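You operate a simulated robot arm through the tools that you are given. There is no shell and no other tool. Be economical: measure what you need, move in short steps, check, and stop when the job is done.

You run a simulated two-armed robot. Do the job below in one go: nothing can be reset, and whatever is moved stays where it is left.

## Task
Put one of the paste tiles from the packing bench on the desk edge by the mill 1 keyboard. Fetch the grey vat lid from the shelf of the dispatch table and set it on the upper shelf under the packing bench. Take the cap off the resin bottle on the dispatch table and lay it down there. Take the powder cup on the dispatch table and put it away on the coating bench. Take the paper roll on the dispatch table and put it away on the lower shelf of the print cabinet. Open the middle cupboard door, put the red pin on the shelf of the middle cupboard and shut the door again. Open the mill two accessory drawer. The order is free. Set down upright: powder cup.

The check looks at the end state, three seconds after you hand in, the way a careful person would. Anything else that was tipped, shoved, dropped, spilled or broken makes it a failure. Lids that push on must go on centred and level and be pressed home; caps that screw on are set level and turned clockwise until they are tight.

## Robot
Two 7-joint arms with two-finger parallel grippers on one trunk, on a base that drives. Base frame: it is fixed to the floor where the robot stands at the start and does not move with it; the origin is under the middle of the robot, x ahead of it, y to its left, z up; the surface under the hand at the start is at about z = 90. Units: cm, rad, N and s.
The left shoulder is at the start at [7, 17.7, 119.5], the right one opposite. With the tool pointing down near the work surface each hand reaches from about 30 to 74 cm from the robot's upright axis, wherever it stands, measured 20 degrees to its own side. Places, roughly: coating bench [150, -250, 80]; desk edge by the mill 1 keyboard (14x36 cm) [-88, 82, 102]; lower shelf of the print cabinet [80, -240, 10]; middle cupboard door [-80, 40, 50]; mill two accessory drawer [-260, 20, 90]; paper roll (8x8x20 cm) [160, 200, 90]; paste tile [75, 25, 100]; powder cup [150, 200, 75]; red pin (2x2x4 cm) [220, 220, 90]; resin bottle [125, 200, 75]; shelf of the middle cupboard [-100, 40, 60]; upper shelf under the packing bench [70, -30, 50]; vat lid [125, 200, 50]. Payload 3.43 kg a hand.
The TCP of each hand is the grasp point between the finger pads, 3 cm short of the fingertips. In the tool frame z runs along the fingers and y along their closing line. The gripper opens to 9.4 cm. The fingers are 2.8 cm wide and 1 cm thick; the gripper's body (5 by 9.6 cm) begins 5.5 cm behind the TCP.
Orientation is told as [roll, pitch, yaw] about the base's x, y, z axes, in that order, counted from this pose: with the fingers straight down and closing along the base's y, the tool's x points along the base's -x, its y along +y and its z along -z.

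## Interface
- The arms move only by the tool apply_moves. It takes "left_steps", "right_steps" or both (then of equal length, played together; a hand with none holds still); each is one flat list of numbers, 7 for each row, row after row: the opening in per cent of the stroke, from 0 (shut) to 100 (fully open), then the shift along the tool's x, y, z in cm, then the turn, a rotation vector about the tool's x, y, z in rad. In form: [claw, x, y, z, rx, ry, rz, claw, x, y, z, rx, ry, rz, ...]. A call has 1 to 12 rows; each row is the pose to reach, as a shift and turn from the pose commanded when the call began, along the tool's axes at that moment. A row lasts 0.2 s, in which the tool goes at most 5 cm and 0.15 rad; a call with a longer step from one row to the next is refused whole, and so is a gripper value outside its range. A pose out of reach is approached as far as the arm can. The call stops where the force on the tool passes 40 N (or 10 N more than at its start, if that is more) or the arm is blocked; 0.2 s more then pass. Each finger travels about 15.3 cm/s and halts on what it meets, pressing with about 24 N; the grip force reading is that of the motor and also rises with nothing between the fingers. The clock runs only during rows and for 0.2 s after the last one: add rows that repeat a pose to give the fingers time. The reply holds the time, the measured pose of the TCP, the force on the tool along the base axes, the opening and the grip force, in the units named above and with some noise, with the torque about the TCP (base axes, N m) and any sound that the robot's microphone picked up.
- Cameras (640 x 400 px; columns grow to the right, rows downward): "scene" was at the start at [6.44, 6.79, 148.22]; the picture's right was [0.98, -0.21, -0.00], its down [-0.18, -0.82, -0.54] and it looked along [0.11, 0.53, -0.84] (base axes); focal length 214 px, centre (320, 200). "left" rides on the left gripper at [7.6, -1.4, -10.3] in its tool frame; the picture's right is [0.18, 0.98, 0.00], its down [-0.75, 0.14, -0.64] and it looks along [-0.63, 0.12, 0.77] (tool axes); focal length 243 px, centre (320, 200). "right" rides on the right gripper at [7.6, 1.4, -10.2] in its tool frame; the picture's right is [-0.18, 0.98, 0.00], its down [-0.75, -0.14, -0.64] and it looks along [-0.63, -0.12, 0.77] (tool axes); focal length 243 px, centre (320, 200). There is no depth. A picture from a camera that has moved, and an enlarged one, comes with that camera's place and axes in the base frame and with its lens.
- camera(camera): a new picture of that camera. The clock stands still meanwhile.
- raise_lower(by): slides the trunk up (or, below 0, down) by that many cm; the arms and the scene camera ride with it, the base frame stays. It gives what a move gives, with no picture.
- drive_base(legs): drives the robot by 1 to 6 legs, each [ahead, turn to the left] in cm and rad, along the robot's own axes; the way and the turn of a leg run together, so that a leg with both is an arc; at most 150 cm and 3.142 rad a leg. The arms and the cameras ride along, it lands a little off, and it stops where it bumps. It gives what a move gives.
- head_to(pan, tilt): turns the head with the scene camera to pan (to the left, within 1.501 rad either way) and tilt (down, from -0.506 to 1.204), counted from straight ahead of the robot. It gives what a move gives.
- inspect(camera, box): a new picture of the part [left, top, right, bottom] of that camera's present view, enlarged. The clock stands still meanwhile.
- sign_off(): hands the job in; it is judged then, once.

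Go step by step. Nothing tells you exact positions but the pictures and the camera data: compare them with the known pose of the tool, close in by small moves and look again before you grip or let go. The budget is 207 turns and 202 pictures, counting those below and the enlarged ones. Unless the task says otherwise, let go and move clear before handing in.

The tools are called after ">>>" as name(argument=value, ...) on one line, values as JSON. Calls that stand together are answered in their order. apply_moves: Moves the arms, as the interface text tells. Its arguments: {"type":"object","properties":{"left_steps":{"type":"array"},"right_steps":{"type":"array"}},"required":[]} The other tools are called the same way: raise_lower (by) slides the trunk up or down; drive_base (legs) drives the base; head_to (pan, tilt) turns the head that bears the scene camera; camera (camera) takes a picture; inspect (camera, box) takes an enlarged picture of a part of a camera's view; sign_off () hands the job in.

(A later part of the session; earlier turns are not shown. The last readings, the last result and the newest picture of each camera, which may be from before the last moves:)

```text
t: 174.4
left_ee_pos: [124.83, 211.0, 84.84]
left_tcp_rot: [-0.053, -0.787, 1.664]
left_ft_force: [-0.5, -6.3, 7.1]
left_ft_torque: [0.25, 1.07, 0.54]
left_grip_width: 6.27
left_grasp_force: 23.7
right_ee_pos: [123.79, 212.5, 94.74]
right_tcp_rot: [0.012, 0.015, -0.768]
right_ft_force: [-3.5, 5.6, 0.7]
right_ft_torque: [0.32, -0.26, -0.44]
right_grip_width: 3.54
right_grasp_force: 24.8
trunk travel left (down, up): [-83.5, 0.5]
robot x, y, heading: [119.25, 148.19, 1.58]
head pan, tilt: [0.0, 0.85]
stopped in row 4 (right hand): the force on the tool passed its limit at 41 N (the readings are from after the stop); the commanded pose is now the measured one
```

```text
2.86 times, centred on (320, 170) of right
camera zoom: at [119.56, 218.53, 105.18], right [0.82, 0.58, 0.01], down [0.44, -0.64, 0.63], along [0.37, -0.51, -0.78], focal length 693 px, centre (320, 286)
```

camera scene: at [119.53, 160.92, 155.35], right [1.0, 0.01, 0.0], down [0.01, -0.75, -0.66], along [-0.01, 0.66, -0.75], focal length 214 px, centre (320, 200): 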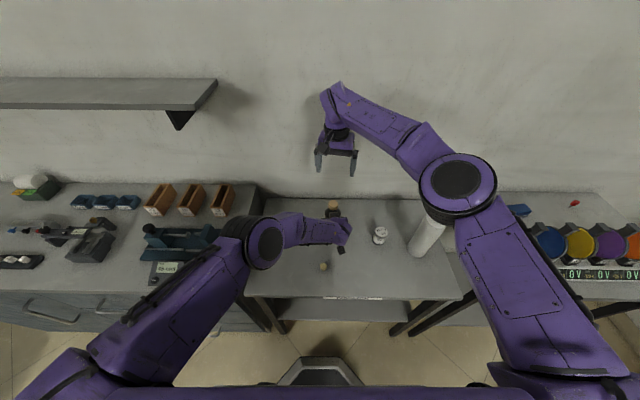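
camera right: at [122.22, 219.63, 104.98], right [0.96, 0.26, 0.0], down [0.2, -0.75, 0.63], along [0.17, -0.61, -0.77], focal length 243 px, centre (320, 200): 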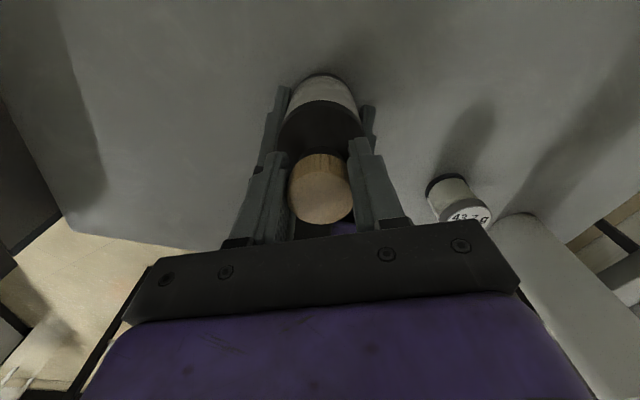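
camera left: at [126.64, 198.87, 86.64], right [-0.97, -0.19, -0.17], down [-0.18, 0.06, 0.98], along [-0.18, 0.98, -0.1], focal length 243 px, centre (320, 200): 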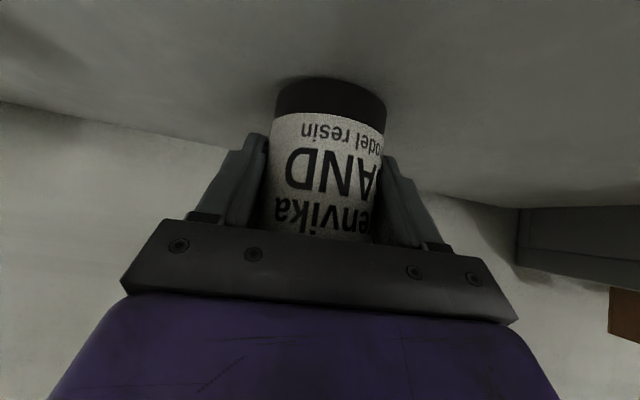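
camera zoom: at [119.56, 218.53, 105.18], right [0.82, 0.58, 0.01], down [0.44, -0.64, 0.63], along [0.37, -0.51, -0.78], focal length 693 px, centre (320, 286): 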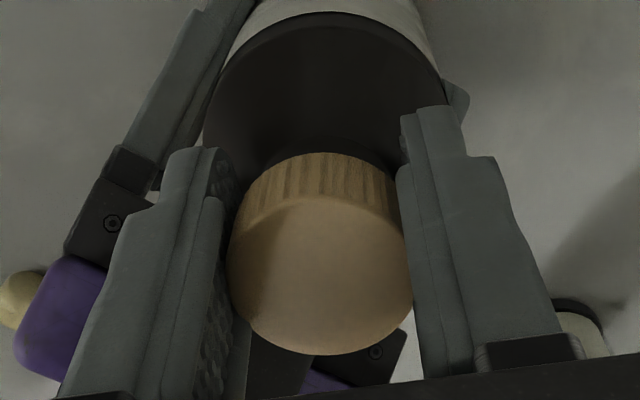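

>>> apply_moves(right_steps=[20, 0, 0, 0, 0, 0, -0.07, 20, 0, 0, 0, 0, 0, -0.14, 20, 0, 0, -0.02, 0, 0, -0.21, 20, 0, 0, -0.04, 0, 0, -0.28, 20, 0, 0, -0.06, 0, 0, -0.35, 20, 0, 0, -0.08, 0, 0, -0.42, 20, 0, 0, -0.1, 0, 0, -0.49, 20, 0, 0, -0.12, 0, 0, -0.56])

>>> inspect(camera="right", box=[220, 100, 420, 240])

>>> inspect(camera="scene", box=[280, 170, 380, 232])

```text
t: 175.4
left_ee_pos: [125.3, 210.83, 84.77]
left_tcp_rot: [-0.06, -0.784, 1.664]
left_ft_force: [1.1, -8.1, 6.5]
left_ft_torque: [0.57, 0.73, 0.67]
left_grip_width: 6.34
left_grasp_force: 24.0
right_ee_pos: [123.67, 212.38, 94.73]
right_tcp_rot: [0.014, 0.017, -0.51]
right_ft_force: [-4.9, 6.6, -0.5]
right_ft_torque: [0.18, 0.11, -0.55]
right_grip_width: 3.51
right_grasp_force: 23.8
trunk travel left (down, up): [-83.5, 0.5]
robot x, y, heading: [119.35, 148.26, 1.581]
head pan, tilt: [0.0, 0.85]
stopped in row 4 (right hand): the force on the tool passed its limit at 42 N (the readings are from after the stop); the commanded pose is now the measured one
```

```text
2.86 times, centred on (320, 170) of right
camera zoom: at [117.88, 217.13, 105.24], right [0.64, 0.77, 0.01], down [0.59, -0.5, 0.63], along [0.49, -0.4, -0.78], focal length 693 px, centre (320, 286)
```

zoom: 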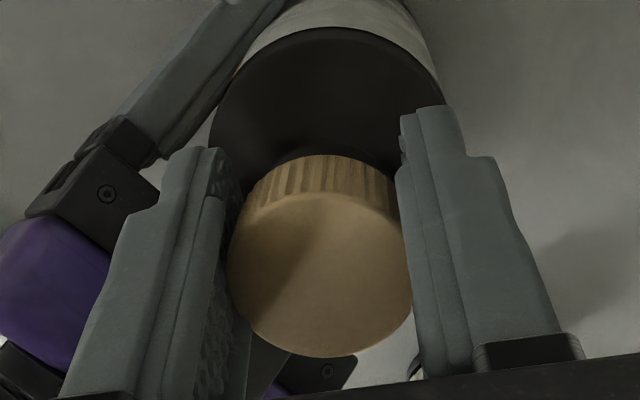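

```text
6.40 times, centred on (330, 201) of scene
camera zoom: at [119.35, 160.88, 155.35], right [1.0, 0.01, 0.0], down [0.01, -0.75, -0.66], along [-0.01, 0.66, -0.75], focal length 1373 px, centre (256, 194)
```

zoom: 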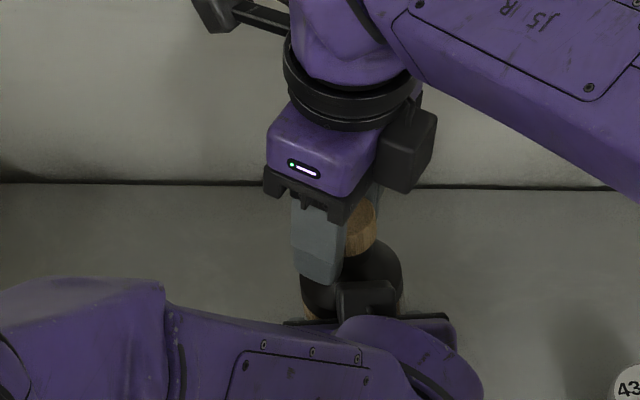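

>>> apply_moves(right_steps=[45, 0, 0, 0, 0, 0, 0, 60, 0, 0, 0, 0, 0, 0, 60, 0, 0, -3, 0, 0, 0, 60, 0, 0, -5, 0, 0, 0])

>>> camera(camera="right")

>>> camera(camera="left")

```text
t: 176.4
left_ee_pos: [125.26, 210.87, 84.61]
left_tcp_rot: [-0.059, -0.785, 1.665]
left_ft_force: [-1.1, -0.5, 1.1]
left_ft_torque: [0.03, 0.13, 0.02]
left_grip_width: 6.26
left_grasp_force: 24.3
right_ee_pos: [123.88, 212.25, 99.7]
right_tcp_rot: [0.008, 0.014, -0.509]
right_ft_force: [-0.3, 0.5, -0.5]
right_ft_torque: [-0.03, 0.0, 0.02]
right_grip_width: 5.66
right_grasp_force: 0.1
trunk travel left (down, up): [-83.5, 0.5]
robot x, y, heading: [119.77, 148.54, 1.579]
head pan, tilt: [0.0, 0.85]
```

```text
110 pictures are left
camera right: at [117.9, 216.99, 110.03], right [0.64, 0.77, 0.01], down [0.59, -0.5, 0.63], along [0.49, -0.4, -0.78], focal length 243 px, centre (320, 200)
```

right: 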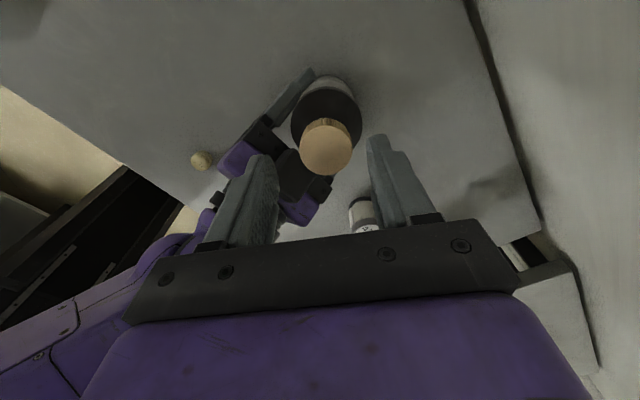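

```text
109 pictures are left
camera left: at [127.18, 198.48, 86.62], right [-0.97, -0.18, -0.17], down [-0.19, 0.07, 0.98], along [-0.17, 0.98, -0.1], focal length 243 px, centre (320, 200)
```

left: 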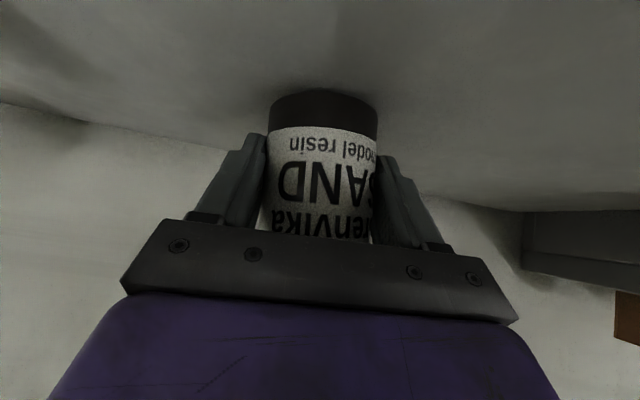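

>>> apply_moves(left_steps=[80, 0, 0, 0, 0, 0, 0, 90, 0, 0, 0, 0, 0, 0, 90, 0, 0, 0, 0, 0, 0])

>>> camera(camera="left")

>>> camera(camera="right")

```text
t: 177.2
left_ee_pos: [125.16, 210.89, 84.72]
left_tcp_rot: [-0.06, -0.783, 1.662]
left_ft_force: [0.5, 0.1, 0.1]
left_ft_torque: [0.03, 0.02, -0.04]
left_grip_width: 8.46
left_grasp_force: 0.0
right_ee_pos: [123.7, 212.26, 99.67]
right_tcp_rot: [0.011, 0.014, -0.509]
right_ft_force: [-0.1, 0.0, -0.2]
right_ft_torque: [-0.01, 0.0, 0.0]
right_grip_width: 5.6
right_grasp_force: 0.1
trunk travel left (down, up): [-83.5, 0.5]
robot x, y, heading: [119.35, 148.25, 1.581]
head pan, tilt: [0.0, 0.85]
```

```text
108 pictures are left
camera left: at [127.24, 198.46, 86.61], right [-0.97, -0.18, -0.17], down [-0.19, 0.07, 0.98], along [-0.16, 0.98, -0.1], focal length 243 px, centre (320, 200)
```

left: 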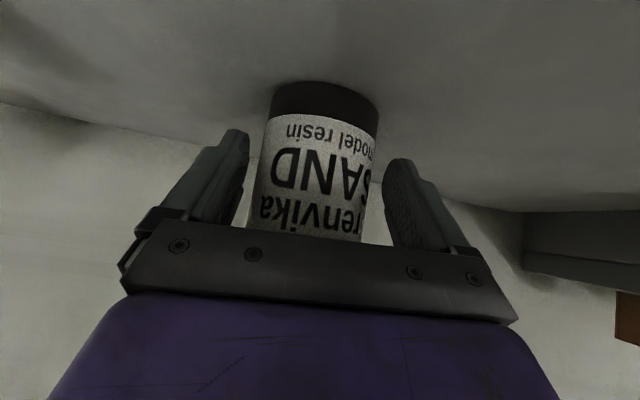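

```text
107 pictures are left
camera right: at [117.95, 217.05, 110.05], right [0.64, 0.77, 0.01], down [0.59, -0.5, 0.63], along [0.49, -0.4, -0.78], focal length 243 px, centre (320, 200)
```

right: 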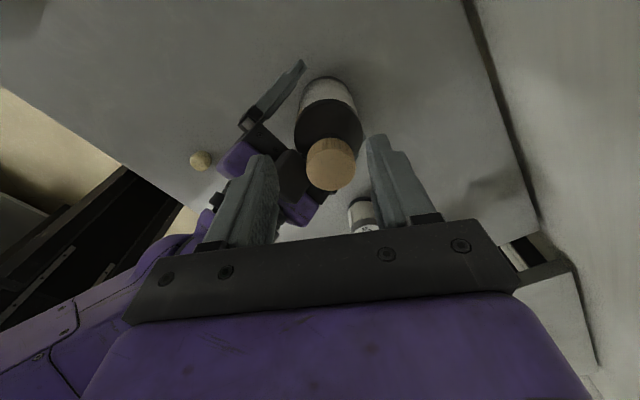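

>>> apply_moves(left_steps=[90, 0, 0, 0.7, 0, 0, 0, 90, 0, 0, 1.3, 0, 0, 0, 75, 0, 0, 1.3, 0, 0, 0, 50, 0, 0, 1.3, 0, 0, 0, 50, 0, 0, 1.3, 0, 0, 0], right_steps=[60, 0, 0, 0, 0, 0, 0.14, 60, 0, 0, 0, 0, 0, 0.28, 60, 0, 0, 0, 0, 0, 0.42, 60, 0, 0, 0, 0, 0, 0.56, 60, 0, 0, 0, 0, 0, 0.7])

>>> apply_moves(right_steps=[60, 0, 0, 0, 0, 0, 0.14, 60, 0, 0, 0, 0, 0, 0.28, 60, 0, 0, 0, 0, 0, 0.42, 60, 0, 0, 0, 0, 0, 0.56, 60, 0, 0, 0, 0, 0, 0.7, 60, 0, 0, 0, 0, 0, 0.84, 60, 0, 0, 0, 0, 0, 0.98, 60, 0, 0, 0, 0, 0, 1.08])

>>> camera(camera="right")

```text
t: 178.4
left_ee_pos: [125.31, 211.78, 83.82]
left_tcp_rot: [-0.059, -0.785, 1.663]
left_ft_force: [0.2, -0.1, 1.3]
left_ft_torque: [0.0, 0.06, 0.05]
left_grip_width: 6.24
left_grasp_force: 24.3
right_ee_pos: [123.76, 212.35, 99.66]
right_tcp_rot: [-0.002, 0.019, -1.21]
right_ft_force: [0.1, 0.0, 0.8]
right_ft_torque: [0.01, -0.01, 0.01]
right_grip_width: 5.64
right_grasp_force: 0.0
trunk travel left (down, up): [-83.5, 0.5]
robot x, y, heading: [119.71, 148.27, 1.58]
head pan, tilt: [0.0, 0.85]
```

```text
t: 180.2
left_ee_pos: [125.42, 211.74, 83.75]
left_tcp_rot: [-0.059, -0.783, 1.662]
left_ft_force: [0.1, 0.4, 2.3]
left_ft_torque: [0.04, 0.15, 0.03]
left_grip_width: 6.21
left_grasp_force: 24.2
right_ee_pos: [123.8, 212.34, 99.65]
right_tcp_rot: [-0.019, 0.008, -2.288]
right_ft_force: [-0.4, 0.3, -0.4]
right_ft_torque: [0.02, 0.0, 0.03]
right_grip_width: 5.64
right_grasp_force: 0.0
trunk travel left (down, up): [-83.5, 0.5]
robot x, y, heading: [119.72, 148.18, 1.588]
head pan, tilt: [0.0, 0.85]
```

```text
106 pictures are left
camera right: at [130.01, 216.92, 110.03], right [0.62, -0.79, -0.02], down [-0.6, -0.49, 0.64], along [-0.51, -0.38, -0.77], focal length 243 px, centre (320, 200)
```

right: 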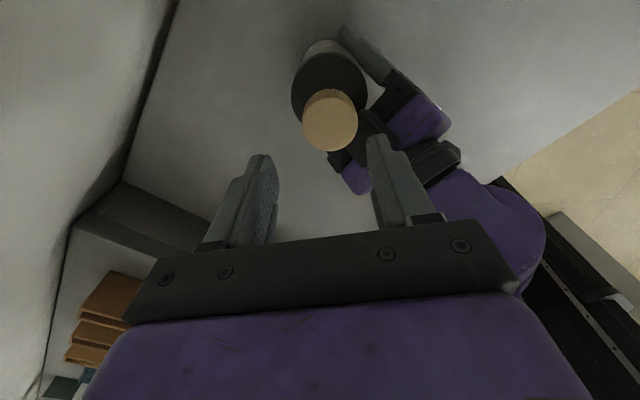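

>>> apply_moves(right_steps=[60, 1.14, 1.0, 0, 0, 0, 0, 60, 1.14, 1.0, 2.5, 0, 0, 0, 60, 1.14, 1.0, 4.3, 0, 0, 0, 60, 1.14, 1.0, 4.3, 0, 0, 0])

>>> inspect(camera="right", box=[220, 100, 420, 240])

```text
t: 181.2
left_ee_pos: [125.46, 211.72, 83.87]
left_tcp_rot: [-0.06, -0.783, 1.663]
left_ft_force: [-1.1, -1.2, -1.0]
left_ft_torque: [0.72, -0.07, -0.13]
left_grip_width: 6.2
left_grasp_force: 23.9
right_ee_pos: [125.38, 212.68, 95.47]
right_tcp_rot: [-0.02, 0.012, -2.288]
right_ft_force: [3.7, 3.0, 11.0]
right_ft_torque: [-0.2, -0.24, 0.14]
right_grip_width: 5.6
right_grasp_force: 0.2
trunk travel left (down, up): [-83.5, 0.5]
robot x, y, heading: [119.42, 148.06, 1.578]
head pan, tilt: [0.0, 0.85]
```

```text
2.86 times, centred on (320, 170) of right
camera zoom: at [131.65, 217.2, 105.86], right [0.62, -0.78, -0.02], down [-0.6, -0.49, 0.64], along [-0.51, -0.38, -0.77], focal length 693 px, centre (320, 286)
```

zoom: 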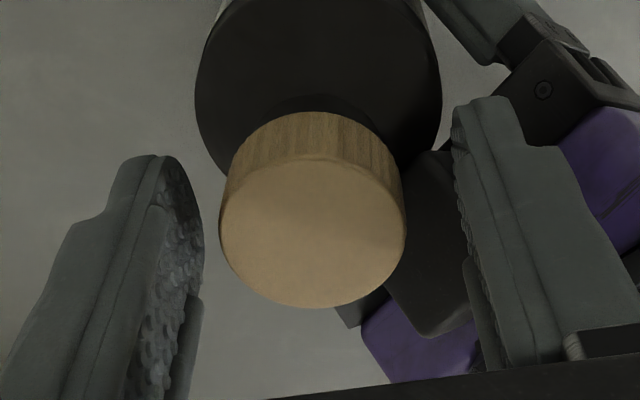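

>>> apply_moves(right_steps=[60, -0.45, -0.1, -0.8, 0, 0, -0.1, 45, -0.45, -0.1, -0.8, 0, 0, -0.15, 20, -0.45, -0.1, -0.8, 0, 0, -0.15, 20, -0.45, -0.1, -0.8, 0, 0, -0.15, 20, -0.45, -0.1, -0.8, 0, 0, -0.15])

>>> apply_moves(right_steps=[20, 0, 0, 0, 0, 0, -0.1, 20, 0, 0, 0, 0, 0, -0.2, 20, 0, 0, 0, 0, 0, -0.3, 20, 0, 0, 0, 0, 0, -0.4, 20, 0, 0, -0.03, 0, 0, -0.5, 20, 0, 0, -0.06, 0, 0, -0.6, 20, 0, 0, -0.09, 0, 0, -0.7, 20, 0, 0, -0.12, 0, 0, -0.8, 20, 0, 0, -0.15, 0, 0, -0.9, 20, 0, 0, -0.18, 0, 0, -1.0])

>>> inspect(camera="right", box=[220, 100, 420, 240])

```text
t: 182.4
left_ee_pos: [125.31, 211.71, 83.72]
left_tcp_rot: [-0.059, -0.783, 1.664]
left_ft_force: [3.7, 3.3, -0.3]
left_ft_torque: [-0.33, 0.35, -0.02]
left_grip_width: 6.22
left_grasp_force: 24.0
right_ee_pos: [124.95, 212.31, 96.16]
right_tcp_rot: [-0.016, 0.008, -2.137]
right_ft_force: [-3.0, -4.5, -0.3]
right_ft_torque: [-0.17, -0.01, -0.02]
right_grip_width: 3.36
right_grasp_force: 23.6
trunk travel left (down, up): [-83.5, 0.5]
robot x, y, heading: [119.41, 148.26, 1.581]
head pan, tilt: [0.0, 0.85]
```

```text
t: 184.6
left_ee_pos: [125.28, 211.73, 83.87]
left_tcp_rot: [-0.06, -0.784, 1.664]
left_ft_force: [-13.2, 3.4, 8.6]
left_ft_torque: [0.15, -0.24, 0.19]
left_grip_width: 6.17
left_grasp_force: 23.8
right_ee_pos: [124.85, 212.42, 96.46]
right_tcp_rot: [0.002, 0.021, -1.133]
right_ft_force: [11.2, -2.7, -4.7]
right_ft_torque: [-0.37, -0.81, -0.1]
right_grip_width: 3.36
right_grasp_force: 23.9
trunk travel left (down, up): [-83.5, 0.5]
robot x, y, heading: [119.92, 148.34, 1.581]
head pan, tilt: [0.0, 0.85]
```

```text
2.86 times, centred on (320, 170) of right
camera zoom: at [123.14, 219.64, 106.82], right [0.97, 0.25, 0.0], down [0.19, -0.75, 0.63], along [0.15, -0.61, -0.78], focal length 693 px, centre (320, 286)
```

zoom: 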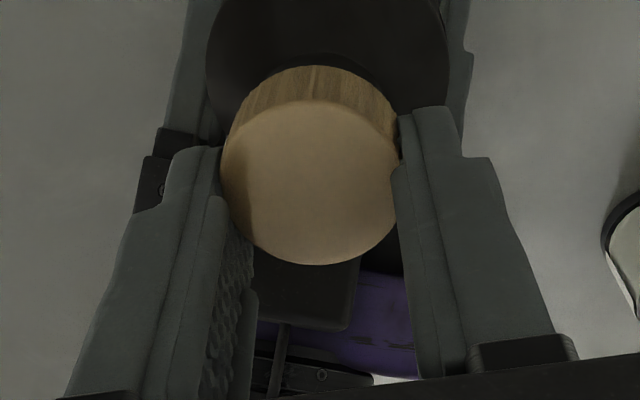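

>>> apply_moves(right_steps=[45, 0, 0, 0, 0, 0, 0, 60, 0, 0, 0, 0, 0, 0, 60, 0, 0, -2, 0, 0, 0, 60, 0, 0, -4, 0, 0, 0])

>>> camera(camera="right")

>>> camera(camera="left")

```text
t: 185.6
left_ee_pos: [125.42, 211.69, 83.9]
left_tcp_rot: [-0.058, -0.783, 1.663]
left_ft_force: [1.5, -1.8, 6.9]
left_ft_torque: [0.06, 0.15, -0.03]
left_grip_width: 6.15
left_grasp_force: 23.9
right_ee_pos: [124.77, 212.33, 100.56]
right_tcp_rot: [0.0, 0.019, -1.14]
right_ft_force: [0.4, -0.3, -0.6]
right_ft_torque: [-0.04, 0.02, 0.03]
right_grip_width: 5.63
right_grasp_force: 0.0
trunk travel left (down, up): [-83.5, 0.5]
robot x, y, heading: [119.88, 148.37, 1.582]
head pan, tilt: [0.0, 0.85]
```

```text
103 pictures are left
camera right: at [123.12, 219.6, 110.91], right [0.97, 0.25, 0.0], down [0.19, -0.75, 0.63], along [0.15, -0.61, -0.78], focal length 243 px, centre (320, 200)
```

right: 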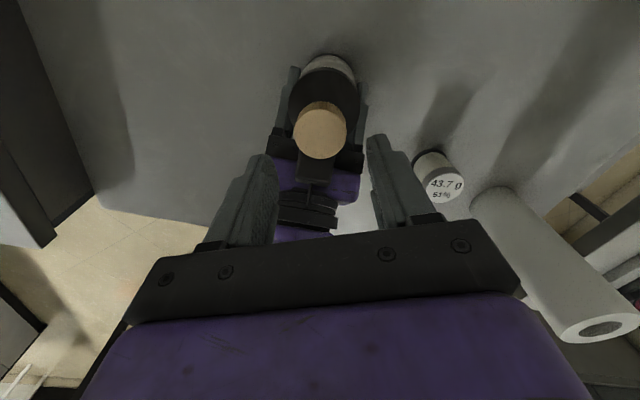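

```text
102 pictures are left
camera left: at [127.34, 199.26, 85.75], right [-0.97, -0.18, -0.17], down [-0.19, 0.07, 0.98], along [-0.16, 0.98, -0.1], focal length 243 px, centre (320, 200)
```

left: 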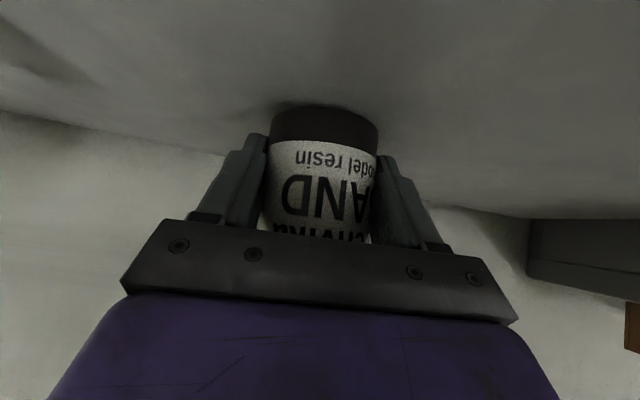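

>>> apply_moves(right_steps=[60, 0.3, 0.1, 0, 0, 0, 0.14, 60, 0.59, 0.27, 0, 0, 0, 0.28, 60, 0.59, 0.27, 0, 0, 0, 0.42, 60, 0.59, 0.27, 0, 0, 0, 0.56, 60, 0.59, 0.27, 0, 0, 0, 0.7, 60, 0.59, 0.27, 0, 0, 0, 0.84, 60, 0.59, 0.27, 0, 0, 0, 0.98, 60, 0.59, 0.27, 2.5, 0, 0, 0.98, 60, 0.59, 0.27, 4.5, 0, 0, 0.98])

>>> camera(camera="right")

```text
t: 187.6
left_ee_pos: [125.29, 211.72, 83.77]
left_tcp_rot: [-0.06, -0.785, 1.663]
left_ft_force: [0.7, -1.6, 3.2]
left_ft_torque: [0.02, 0.15, 0.02]
left_grip_width: 6.18
left_grasp_force: 23.7
right_ee_pos: [124.86, 212.79, 95.9]
right_tcp_rot: [-0.017, 0.011, -2.119]
right_ft_force: [-0.2, -0.4, 0.2]
right_ft_torque: [-0.02, 0.0, 0.0]
right_grip_width: 5.65
right_grasp_force: 0.0
trunk travel left (down, up): [-83.5, 0.5]
robot x, y, heading: [119.6, 148.19, 1.584]
head pan, tilt: [0.0, 0.85]
```

```text
101 pictures are left
camera right: at [130.27, 218.45, 106.19], right [0.74, -0.67, -0.02], down [-0.51, -0.58, 0.64], along [-0.43, -0.46, -0.77], focal length 243 px, centre (320, 200)
```

right: 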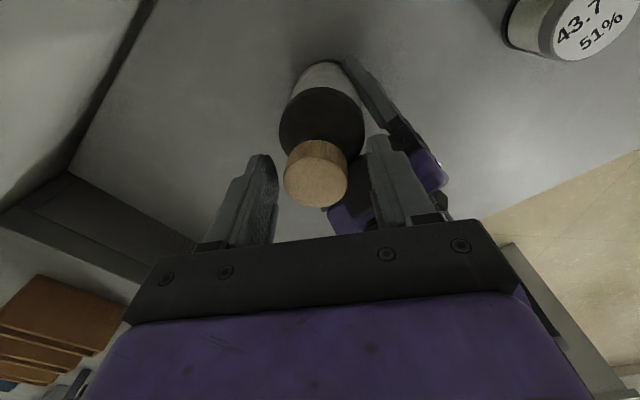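

>>> apply_moves(right_steps=[45, 0, 0, 0.2, 0, 0, 0, 20, 0, 0, 0.2, 0, 0, 0, 20, 0, 0, 0.2, 0, 0, 0, 20, 0, 0, 0.2, 0, 0, 0])

>>> apply_moves(right_steps=[20, 0, 0, 0, 0, 0, -0.1, 20, 0, 0, 0, 0, 0, -0.2, 20, 0, 0, 0, 0, 0, -0.3, 20, 0, 0, -0.03, 0, 0, -0.4, 20, 0, 0, -0.06, 0, 0, -0.5, 20, 0, 0, -0.09, 0, 0, -0.6, 20, 0, 0, -0.12, 0, 0, -0.7, 20, 0, 0, -0.15, 0, 0, -0.8, 20, 0, 0, -0.18, 0, 0, -0.9, 20, 0, 0, -0.2, 0, 0, -1.0, 20, 0, 0, -0.2, 0, 0, -1.1, 20, 0, 0, -0.2, 0, 0, -1.2])

>>> inspect(camera="right", box=[220, 60, 420, 240])

```text
t: 188.6
left_ee_pos: [125.4, 211.67, 83.76]
left_tcp_rot: [-0.059, -0.781, 1.663]
left_ft_force: [4.4, -5.1, 1.8]
left_ft_torque: [0.4, 0.78, -0.01]
left_grip_width: 6.18
left_grasp_force: 24.2
right_ee_pos: [124.89, 212.89, 95.75]
right_tcp_rot: [-0.015, 0.01, -2.118]
right_ft_force: [-5.4, 3.7, 1.8]
right_ft_torque: [0.01, 0.0, 0.0]
right_grip_width: 3.37
right_grasp_force: 24.2
trunk travel left (down, up): [-83.5, 0.5]
robot x, y, heading: [119.56, 148.32, 1.583]
head pan, tilt: [0.0, 0.85]
```

```text
t: 191.2
left_ee_pos: [125.32, 211.77, 83.79]
left_tcp_rot: [-0.06, -0.782, 1.666]
left_ft_force: [5.9, 7.5, 0.0]
left_ft_torque: [-0.43, 0.59, -0.1]
left_grip_width: 6.18
left_grasp_force: 24.3
right_ee_pos: [124.72, 213.19, 95.85]
right_tcp_rot: [0.003, 0.017, -0.917]
right_ft_force: [-5.4, -7.9, -1.1]
right_ft_torque: [-0.52, 0.06, -0.03]
right_grip_width: 3.33
right_grasp_force: 24.1
trunk travel left (down, up): [-83.5, 0.5]
robot x, y, heading: [119.26, 148.14, 1.583]
head pan, tilt: [0.0, 0.85]
```

```text
2.22 times, centred on (320, 150) of right
camera zoom: at [121.55, 219.73, 106.26], right [0.89, 0.45, 0.0], down [0.35, -0.69, 0.63], along [0.29, -0.56, -0.78], focal length 539 px, centre (320, 311)
```

zoom: 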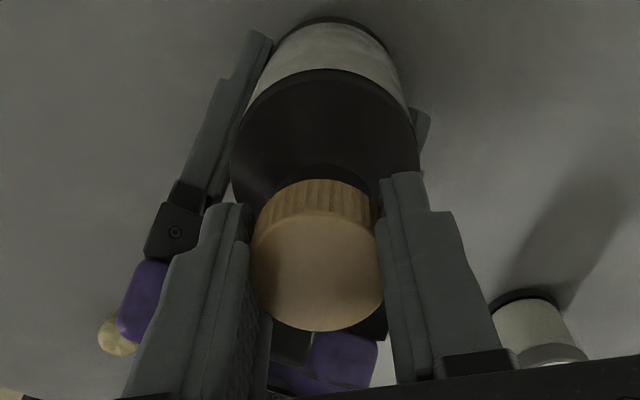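

>>> apply_moves(right_steps=[20, 0, 0, -0.3, 0, 0, 0, 20, 0, 0, -0.6, 0, 0, 0, 20, 0, 0, -0.9, 0, 0, 0])

>>> inspect(camera="right", box=[220, 60, 420, 240])

```text
t: 192.0
left_ee_pos: [125.37, 212.0, 83.84]
left_tcp_rot: [-0.057, -0.788, 1.663]
left_ft_force: [3.7, -2.4, 29.1]
left_ft_torque: [0.49, 0.82, -0.08]
left_grip_width: 6.15
left_grasp_force: 24.4
right_ee_pos: [124.91, 212.96, 96.63]
right_tcp_rot: [0.004, 0.015, -0.917]
right_ft_force: [-4.7, 2.7, -31.9]
right_ft_torque: [0.14, -0.11, 0.05]
right_grip_width: 3.42
right_grasp_force: 23.9
trunk travel left (down, up): [-83.5, 0.5]
robot x, y, heading: [119.73, 148.32, 1.583]
head pan, tilt: [0.0, 0.85]
```

```text
2.22 times, centred on (320, 150) of right
camera zoom: at [121.61, 219.65, 107.0], right [0.89, 0.45, 0.0], down [0.35, -0.69, 0.63], along [0.29, -0.56, -0.78], focal length 539 px, centre (320, 311)
```

zoom: 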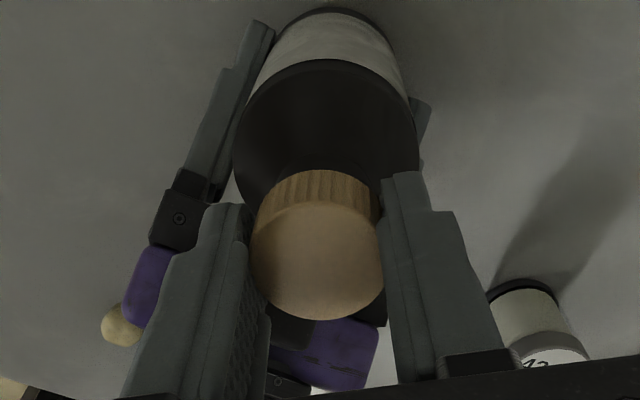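

>>> apply_moves(right_steps=[20, 0, 0, 0.8, 0, 0, 0, 45, 0, 0, 0.8, 0, 0, 0, 60, 0, 0, 0.8, 0, 0, 0, 60, 0, 0, 0.8, 0, 0, 0.14, 60, 0, 0, 0.8, 0, 0, 0.28, 60, 0, 0, 0.8, 0, 0, 0.42, 60, 0, 0, 0.8, 0, 0, 0.56, 60, 0, 0, 0.8, 0, 0, 0.7, 60, 0, 0, 0.8, 0, 0, 0.84, 60, 0, 0, 0.8, 0, 0, 0.98, 60, 0, 0, 0.8, 0, 0, 1.12, 60, 0, 0, 0.8, 0, 0, 1.22])

>>> apply_moves(right_steps=[40, 0, 0, 0, 0, 0, 0, 20, 0, 0, 0, 0, 0, 0, 20, 0, 0, 0, 0, 0, 0, 20, 0, 0, 0, 0, 0, -0.14, 20, 0, 0, 0, 0, 0, -0.28, 20, 0, 0, 0, 0, 0, -0.42, 20, 0, 0, 0, 0, 0, -0.56, 20, 0, 0, 0, 0, 0, -0.7, 20, 0, 0, -0.05, 0, 0, -0.84, 20, 0, 0, -0.1, 0, 0, -0.98, 20, 0, 0, -0.1, 0, 0, -1.12, 20, 0, 0, -0.1, 0, 0, -1.22])

>>> inspect(camera="right", box=[220, 60, 420, 240])

```text
t: 194.6
left_ee_pos: [125.39, 211.75, 83.78]
left_tcp_rot: [-0.06, -0.783, 1.664]
left_ft_force: [0.2, -0.9, -2.3]
left_ft_torque: [-0.02, -0.01, -0.01]
left_grip_width: 6.16
left_grasp_force: 23.7
right_ee_pos: [124.78, 213.06, 95.97]
right_tcp_rot: [-0.015, 0.011, -2.14]
right_ft_force: [-0.5, 0.0, 0.7]
right_ft_torque: [-0.01, -0.01, 0.04]
right_grip_width: 5.65
right_grasp_force: 0.1
trunk travel left (down, up): [-83.5, 0.5]
robot x, y, heading: [119.48, 147.92, 1.582]
head pan, tilt: [0.0, 0.85]
```

```text
t: 197.2
left_ee_pos: [125.31, 211.83, 83.82]
left_tcp_rot: [-0.059, -0.78, 1.663]
left_ft_force: [-5.6, 9.1, -2.0]
left_ft_torque: [-0.56, -0.32, 0.06]
left_grip_width: 6.11
left_grasp_force: 24.1
right_ee_pos: [124.76, 212.98, 96.05]
right_tcp_rot: [0.005, 0.017, -0.914]
right_ft_force: [6.0, -8.8, -0.2]
right_ft_torque: [-0.53, -0.37, -0.02]
right_grip_width: 3.36
right_grasp_force: 23.8
trunk travel left (down, up): [-83.5, 0.5]
robot x, y, heading: [119.74, 148.18, 1.582]
head pan, tilt: [0.0, 0.85]
```

```text
2.22 times, centred on (320, 150) of right
camera zoom: at [121.49, 219.72, 106.46], right [0.89, 0.45, 0.0], down [0.35, -0.69, 0.63], along [0.29, -0.56, -0.78], focal length 539 px, centre (320, 311)
```

zoom: 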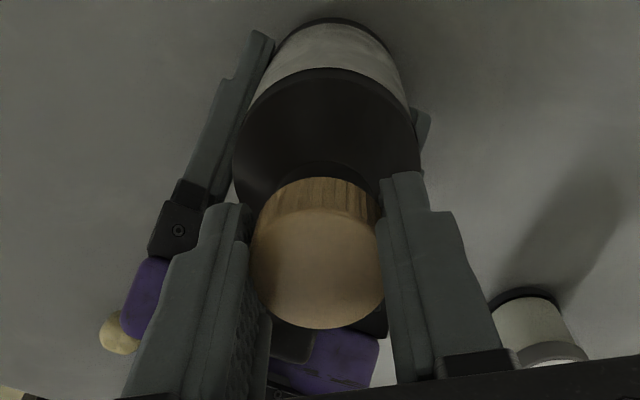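

>>> apply_moves(right_steps=[45, 0, 0, 0, 0, 0, 0, 60, 0, 0, 0, 0, 0, 0, 60, 0, 0, 0, 0, 0, 0.14, 60, 0, 0, 0, 0, 0, 0.28, 60, 0, 0, 0, 0, 0, 0.42, 60, 0, 0, 0, 0, 0, 0.56, 60, 0, 0, 0, 0, 0, 0.7, 60, 0, 0, 0, 0, 0, 0.84, 60, 0, 0, 0, 0, 0, 0.98, 60, 0, 0, 0, 0, 0, 1.12, 60, 0, 0, 0, 0, 0, 1.22, 60, 0, 0, 0, 0, 0, 1.22])

>>> apply_moves(right_steps=[40, 0, 0, 0, 0, 0, 0, 20, 0, 0, 0, 0, 0, 0, 20, 0, 0, 0, 0, 0, 0, 20, 0, 0, 0, 0, 0, -0.14, 20, 0, 0, 0, 0, 0, -0.28, 20, 0, 0, 0, 0, 0, -0.42, 20, 0, 0, 0, 0, 0, -0.56, 20, 0, 0, 0, 0, 0, -0.7, 20, 0, 0, -0.05, 0, 0, -0.84, 20, 0, 0, -0.1, 0, 0, -0.98, 20, 0, 0, -0.1, 0, 0, -1.12, 20, 0, 0, -0.1, 0, 0, -1.22])

>>> apply_moves(right_steps=[20, 0, 0, -0.3, 0, 0, 0, 20, 0, 0, -0.6, 0, 0, 0])

>>> inspect(camera="right", box=[220, 60, 420, 240])

```text
t: 199.8
left_ee_pos: [125.36, 211.91, 83.87]
left_tcp_rot: [-0.061, -0.782, 1.664]
left_ft_force: [0.9, -0.7, -3.0]
left_ft_torque: [-0.05, -0.06, -0.01]
left_grip_width: 6.14
left_grasp_force: 23.9
right_ee_pos: [124.77, 212.97, 96.13]
right_tcp_rot: [-0.016, 0.011, -2.139]
right_ft_force: [-1.0, 0.0, 0.0]
right_ft_torque: [0.01, -0.03, 0.01]
right_grip_width: 5.64
right_grasp_force: 0.2
trunk travel left (down, up): [-83.5, 0.5]
robot x, y, heading: [119.52, 148.27, 1.582]
head pan, tilt: [0.0, 0.85]
```

```text
t: 202.4
left_ee_pos: [125.32, 211.8, 83.74]
left_tcp_rot: [-0.058, -0.781, 1.663]
left_ft_force: [0.6, -0.2, -3.6]
left_ft_torque: [-0.02, 0.03, 0.01]
left_grip_width: 6.13
left_grasp_force: 23.4
right_ee_pos: [124.72, 213.02, 96.26]
right_tcp_rot: [0.003, 0.017, -0.915]
right_ft_force: [0.4, 0.5, -0.4]
right_ft_torque: [0.0, 0.03, 0.04]
right_grip_width: 3.38
right_grasp_force: 24.1
trunk travel left (down, up): [-83.5, 0.5]
robot x, y, heading: [119.69, 147.78, 1.581]
head pan, tilt: [0.0, 0.85]
```

```text
t: 203.0
left_ee_pos: [125.3, 211.75, 83.7]
left_tcp_rot: [-0.058, -0.782, 1.662]
left_ft_force: [0.3, -0.3, -1.9]
left_ft_torque: [0.0, 0.03, 0.01]
left_grip_width: 6.14
left_grasp_force: 24.1
right_ee_pos: [124.86, 212.94, 96.76]
right_tcp_rot: [0.005, 0.017, -0.915]
right_ft_force: [-1.2, -1.3, -0.5]
right_ft_torque: [-0.05, -0.03, 0.01]
right_grip_width: 3.36
right_grasp_force: 24.4
trunk travel left (down, up): [-83.5, 0.5]
robot x, y, heading: [119.67, 148.37, 1.577]
head pan, tilt: [0.0, 0.85]
```

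```text
2.22 times, centred on (320, 150) of right
camera zoom: at [121.56, 219.65, 107.23], right [0.89, 0.45, 0.0], down [0.35, -0.69, 0.63], along [0.28, -0.56, -0.78], focal length 539 px, centre (320, 311)
```

zoom: 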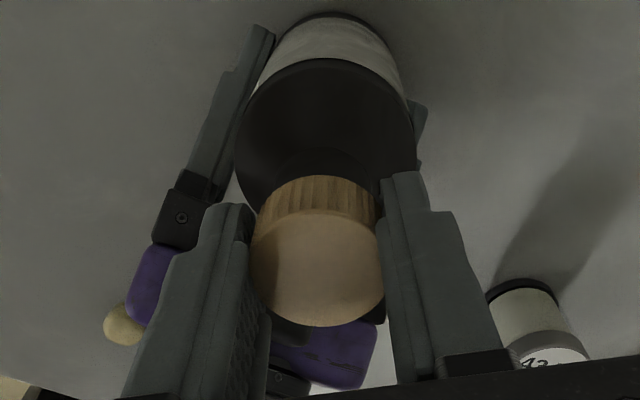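

The cap is free. I lift it, then release the bottle and withdraw the left hand.

>>> apply_moves(right_steps=[20, 0, 0, -3, 0, 0, 0, 20, 0, 0, -7, 0, 0, 0, 20, 0, 0, -11, 0, 0, 0, 20, 0, 0, -14, 0, 0, 0])

>>> apply_moves(left_steps=[75, 0, 0, 0, 0, 0, 0, 95, 0, 0, 0, 0, 0, 0, 95, 0, 0, 0, 0, 0, 0, 95, 0, 0, -3, 0, 0, 0, 95, 0, 0, -7, 0, 0, 0, 95, 0, 3, -10, 0, 0, 0, 95, 0, 7, -11, 0, 0, 0])

>>> camera(camera="scene")

>>> camera(camera="right")

```text
t: 204.0
left_ee_pos: [125.38, 211.8, 83.74]
left_tcp_rot: [-0.059, -0.782, 1.663]
left_ft_force: [0.5, 0.0, -2.3]
left_ft_torque: [-0.05, 0.02, 0.01]
left_grip_width: 6.15
left_grasp_force: 24.0
right_ee_pos: [124.76, 212.73, 110.94]
right_tcp_rot: [0.004, 0.018, -0.917]
right_ft_force: [-0.3, 0.2, -0.2]
right_ft_torque: [-0.02, 0.03, 0.0]
right_grip_width: 3.36
right_grasp_force: 23.7
trunk travel left (down, up): [-83.5, 0.5]
robot x, y, heading: [119.33, 148.23, 1.583]
head pan, tilt: [0.0, 0.85]
```

```text
t: 205.6
left_ee_pos: [118.48, 203.52, 91.39]
left_tcp_rot: [-0.063, -0.784, 1.666]
left_ft_force: [-0.6, 0.4, 0.4]
left_ft_torque: [0.02, 0.0, 0.0]
left_grip_width: 8.94
left_grasp_force: 0.1
right_ee_pos: [124.68, 212.74, 110.92]
right_tcp_rot: [0.005, 0.016, -0.919]
right_ft_force: [-0.8, -0.6, 0.1]
right_ft_torque: [0.01, -0.06, 0.0]
right_grip_width: 3.38
right_grasp_force: 23.7
trunk travel left (down, up): [-83.5, 0.5]
robot x, y, heading: [119.51, 147.82, 1.58]
head pan, tilt: [0.0, 0.85]
```

```text
96 pictures are left
camera scene: at [119.15, 161.04, 155.34], right [1.0, 0.01, 0.0], down [0.01, -0.75, -0.66], along [-0.01, 0.66, -0.75], focal length 214 px, centre (320, 200)
```

scene: 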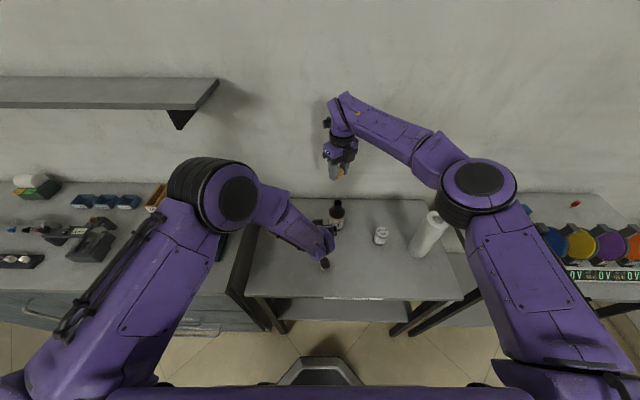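

```text
95 pictures are left
camera right: at [121.3, 219.55, 121.26], right [0.89, 0.45, 0.0], down [0.35, -0.69, 0.63], along [0.29, -0.56, -0.78], focal length 243 px, centre (320, 200)
```

right: 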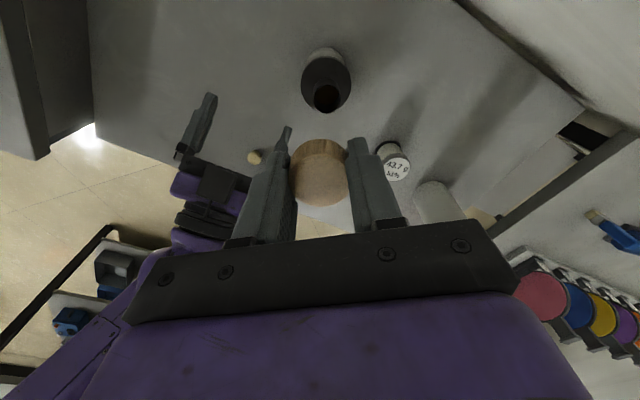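

>>> apply_moves(left_steps=[95, -3, 0, -3, 0, 0, 0, 95, -6, 1, -6, 0, 0, 0, 95, -9, 3, -9, 0, 0, 0, 95, -9, 6, -9, 0, 0, 0])

>>> apply_moves(right_steps=[20, -4.3, -0.4, 0, 0, 0, 0, 20, -8.6, -0.8, 0, 0, 0, 0, 20, -13, -1.2, 2, 0, 0, 0, 20, -17.3, -1.5, 4, 0, 0, 0, 20, -17.3, -1.5, 8, 0, 0, 0, 20, -17.3, -1.5, 13, 0, 0, 0, 20, -17.3, -1.5, 18, 0, 0, 0, 20, -17.3, -1.5, 22, 0, 0, 0])

>>> camera(camera="right")

>>> camera(camera="scene")

```text
t: 206.6
left_ee_pos: [111.66, 203.2, 103.94]
left_tcp_rot: [-0.062, -0.781, 1.665]
left_ft_force: [0.4, 0.3, 0.1]
left_ft_torque: [0.01, -0.04, -0.02]
left_grip_width: 8.93
left_grasp_force: 0.1
right_ee_pos: [124.66, 212.8, 110.88]
right_tcp_rot: [0.004, 0.016, -0.918]
right_ft_force: [-0.1, 0.3, 0.1]
right_ft_torque: [-0.03, -0.02, -0.01]
right_grip_width: 3.37
right_grasp_force: 24.0
trunk travel left (down, up): [-83.5, 0.5]
robot x, y, heading: [119.72, 148.13, 1.58]
head pan, tilt: [0.0, 0.85]
```

```text
t: 208.4
left_ee_pos: [111.74, 203.25, 103.93]
left_tcp_rot: [-0.06, -0.782, 1.663]
left_ft_force: [1.0, 0.7, -0.6]
left_ft_torque: [-0.02, 0.01, 0.0]
left_grip_width: 8.94
left_grasp_force: 0.1
right_ee_pos: [133.92, 198.42, 88.34]
right_tcp_rot: [0.006, 0.017, -0.915]
right_ft_force: [-0.4, 0.3, -0.3]
right_ft_torque: [-0.01, 0.01, -0.04]
right_grip_width: 3.4
right_grasp_force: 24.2
trunk travel left (down, up): [-83.5, 0.5]
robot x, y, heading: [119.71, 148.18, 1.586]
head pan, tilt: [0.0, 0.85]
```

```text
94 pictures are left
camera right: at [130.66, 205.26, 98.6], right [0.89, 0.45, 0.0], down [0.35, -0.69, 0.63], along [0.28, -0.56, -0.78], focal length 243 px, centre (320, 200)
```

right: 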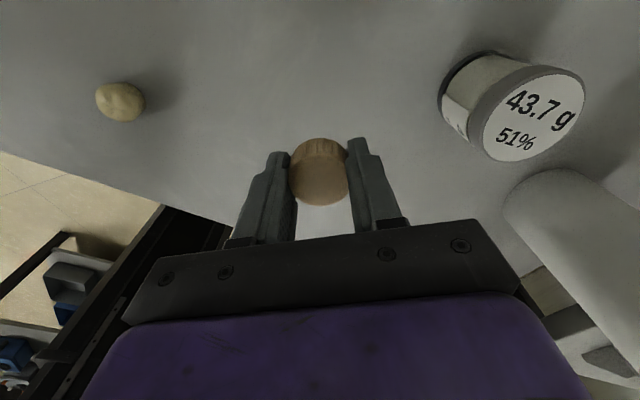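

```text
93 pictures are left
camera scene: at [119.32, 161.16, 155.34], right [1.0, 0.01, 0.0], down [0.01, -0.75, -0.66], along [-0.01, 0.66, -0.75], focal length 214 px, centre (320, 200)
```

scene: 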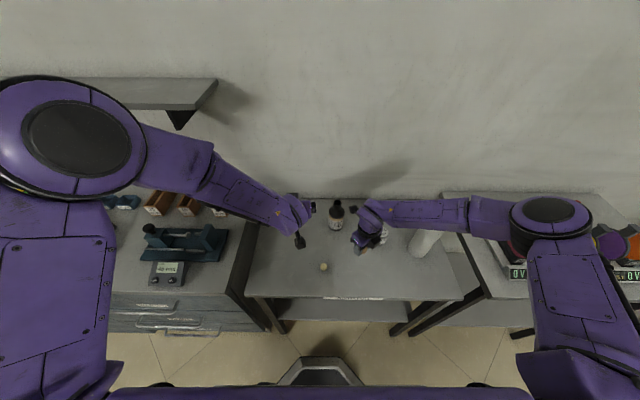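

>>> apply_moves(right_steps=[20, 0, 0, 2, 0, 0, 0, 20, 0, 0, 3.5, 0, 0, 0, 20, 0, 0, 4.2, 0, 0, 0, 20, 0, 0, 4.6, 0, 0, 0])

>>> camera(camera="right")

```text
t: 209.4
left_ee_pos: [111.87, 203.2, 103.96]
left_tcp_rot: [-0.057, -0.782, 1.664]
left_ft_force: [-0.2, -0.4, -0.1]
left_ft_torque: [0.04, 0.01, 0.02]
left_grip_width: 8.95
left_grasp_force: 0.1
right_ee_pos: [134.17, 198.44, 83.83]
right_tcp_rot: [0.006, 0.016, -0.918]
right_ft_force: [1.2, -0.1, -1.2]
right_ft_torque: [-0.01, 0.01, 0.01]
right_grip_width: 3.35
right_grasp_force: 24.4
trunk travel left (down, up): [-83.5, 0.5]
robot x, y, heading: [119.84, 148.14, 1.586]
head pan, tilt: [0.0, 0.85]
```

```text
92 pictures are left
camera right: at [130.82, 205.24, 94.25], right [0.89, 0.45, 0.0], down [0.35, -0.69, 0.63], along [0.28, -0.56, -0.78], focal length 243 px, centre (320, 200)
```

right: 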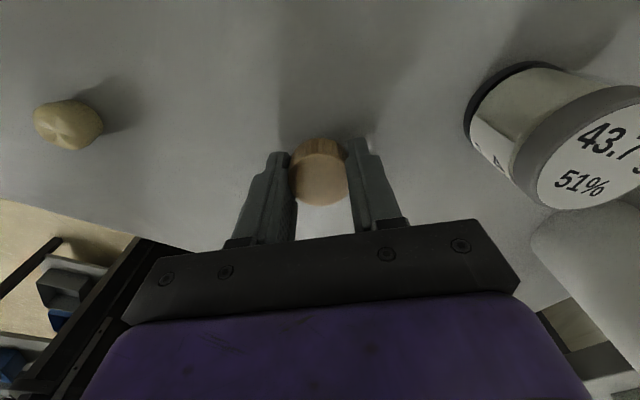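

>>> apply_moves(right_steps=[20, 0, 0, 0.3, 0, 0, 0, 20, 0, 0, 0.5, 0, 0, 0, 20, 0, 0, 0.7, 0, 0, 0])

>>> apply_moves(right_steps=[20, 0, 0, 0.15, 0, 0, 0, 20, 0, 0, 0.3, 0, 0, 0])

```text
t: 210.2
left_ee_pos: [111.72, 203.26, 103.93]
left_tcp_rot: [-0.06, -0.782, 1.664]
left_ft_force: [-0.5, -1.0, -0.6]
left_ft_torque: [0.03, 0.01, -0.02]
left_grip_width: 8.94
left_grasp_force: 0.1
right_ee_pos: [133.96, 198.46, 83.2]
right_tcp_rot: [0.006, 0.018, -0.919]
right_ft_force: [0.5, -0.4, -0.3]
right_ft_torque: [-0.01, -0.01, -0.02]
right_grip_width: 3.35
right_grasp_force: 24.5
trunk travel left (down, up): [-83.5, 0.5]
robot x, y, heading: [119.31, 148.05, 1.579]
head pan, tilt: [0.0, 0.85]
```

```text
t: 210.8
left_ee_pos: [111.8, 203.07, 104.02]
left_tcp_rot: [-0.059, -0.784, 1.663]
left_ft_force: [0.6, 1.0, 1.1]
left_ft_torque: [-0.02, -0.01, 0.01]
left_grip_width: 8.91
left_grasp_force: 0.1
right_ee_pos: [134.04, 198.53, 83.02]
right_tcp_rot: [0.005, 0.02, -0.919]
right_ft_force: [2.1, -2.0, 8.1]
right_ft_torque: [-0.22, 0.01, 0.11]
right_grip_width: 3.39
right_grasp_force: 24.3
trunk travel left (down, up): [-83.5, 0.5]
robot x, y, heading: [119.77, 148.59, 1.585]
head pan, tilt: [0.0, 0.85]
```

Contact at the table. I release the cap and rise.

>>> apply_moves(right_steps=[40, 0, 0, 0, 0, 0, 0, 65, 0, 0, 0, 0, 0, 0, 70, 0, 0, -2, 0, 0, 0, 70, 0, 0, -6, 0, 0, 0, 70, 0, 0, -11, 0, 0, 0, 100, 0, 0, -16, 0, 0, 0])

>>> camera(camera="right")

```text
t: 212.2
left_ee_pos: [111.8, 203.24, 104.0]
left_tcp_rot: [-0.06, -0.784, 1.664]
left_ft_force: [0.1, -0.4, -0.9]
left_ft_torque: [0.02, -0.04, 0.0]
left_grip_width: 8.91
left_grasp_force: 0.0
right_ee_pos: [134.18, 198.07, 98.95]
right_tcp_rot: [0.006, 0.019, -0.916]
right_ft_force: [-0.1, 0.9, 0.8]
right_ft_torque: [0.01, -0.02, -0.02]
right_grip_width: 9.4
right_grasp_force: 0.0
trunk travel left (down, up): [-83.5, 0.5]
robot x, y, heading: [119.81, 148.17, 1.579]
head pan, tilt: [0.0, 0.85]
```

```text
91 pictures are left
camera right: at [130.83, 204.78, 109.33], right [0.89, 0.45, 0.0], down [0.35, -0.69, 0.63], along [0.28, -0.56, -0.78], focal length 243 px, centre (320, 200)
```

right: 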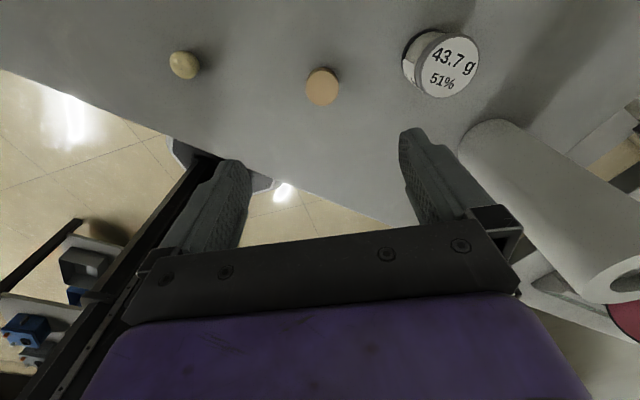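

Cap is laid down level. Next, cup and roll: I shift the robot right to face them.

>>> apply_moves(right_steps=[100, 0, 0, -4, 0, 0, 0, 100, 0, 0, -8, 0, 0, 0, 100, 0, 0, -12, 0, 0, 0], left_steps=[90, -3, 0, -3, 0, 0, 0, 90, -6, 0, -6, 0, 0, 0, 90, -6, 0, -6, 0, 0, 0])

>>> drive_base(legs=[[-40, 0], [0, -1.57], [31, 0], [0, 1.57], [38, 0]])

>>> camera(camera="scene")

```text
t: 213.0
left_ee_pos: [111.56, 203.13, 112.21]
left_tcp_rot: [-0.062, -0.781, 1.664]
left_ft_force: [-0.2, 0.7, 0.1]
left_ft_torque: [0.0, 0.0, -0.02]
left_grip_width: 8.46
left_grasp_force: 0.0
right_ee_pos: [134.52, 197.91, 110.71]
right_tcp_rot: [0.003, 0.016, -0.916]
right_ft_force: [1.3, -0.2, -0.1]
right_ft_torque: [-0.01, -0.03, -0.01]
right_grip_width: 9.4
right_grasp_force: 0.0
trunk travel left (down, up): [-83.5, 0.5]
robot x, y, heading: [119.8, 147.94, 1.582]
head pan, tilt: [0.0, 0.85]
```

```text
t: 226.9
left_ee_pos: [145.65, 201.15, 112.17]
left_tcp_rot: [-0.058, -0.785, 1.631]
left_ft_force: [0.4, 0.3, 0.0]
left_ft_torque: [-0.02, -0.01, 0.0]
left_grip_width: 8.47
left_grasp_force: 0.1
right_ee_pos: [168.62, 195.4, 110.73]
right_tcp_rot: [0.005, 0.02, -0.949]
right_ft_force: [-0.6, -0.4, 0.6]
right_ft_torque: [0.02, -0.04, 0.0]
right_grip_width: 9.42
right_grasp_force: 0.0
trunk travel left (down, up): [-83.5, 0.5]
robot x, y, heading: [152.02, 146.37, 1.555]
head pan, tilt: [0.0, 0.85]
```

```text
90 pictures are left
camera scene: at [152.29, 158.87, 155.37], right [1.0, -0.02, 0.0], down [-0.02, -0.75, -0.66], along [0.01, 0.66, -0.75], focal length 214 px, centre (320, 200)
```

scene: 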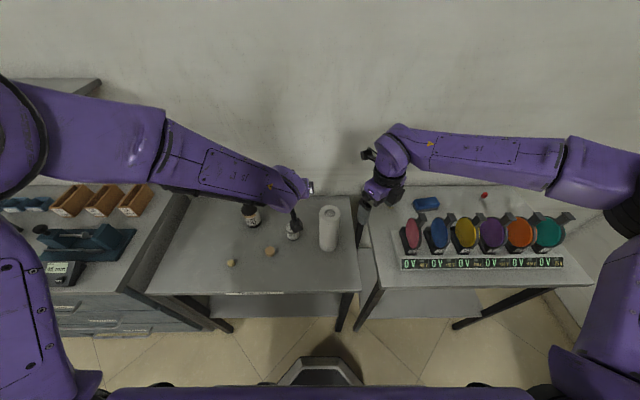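

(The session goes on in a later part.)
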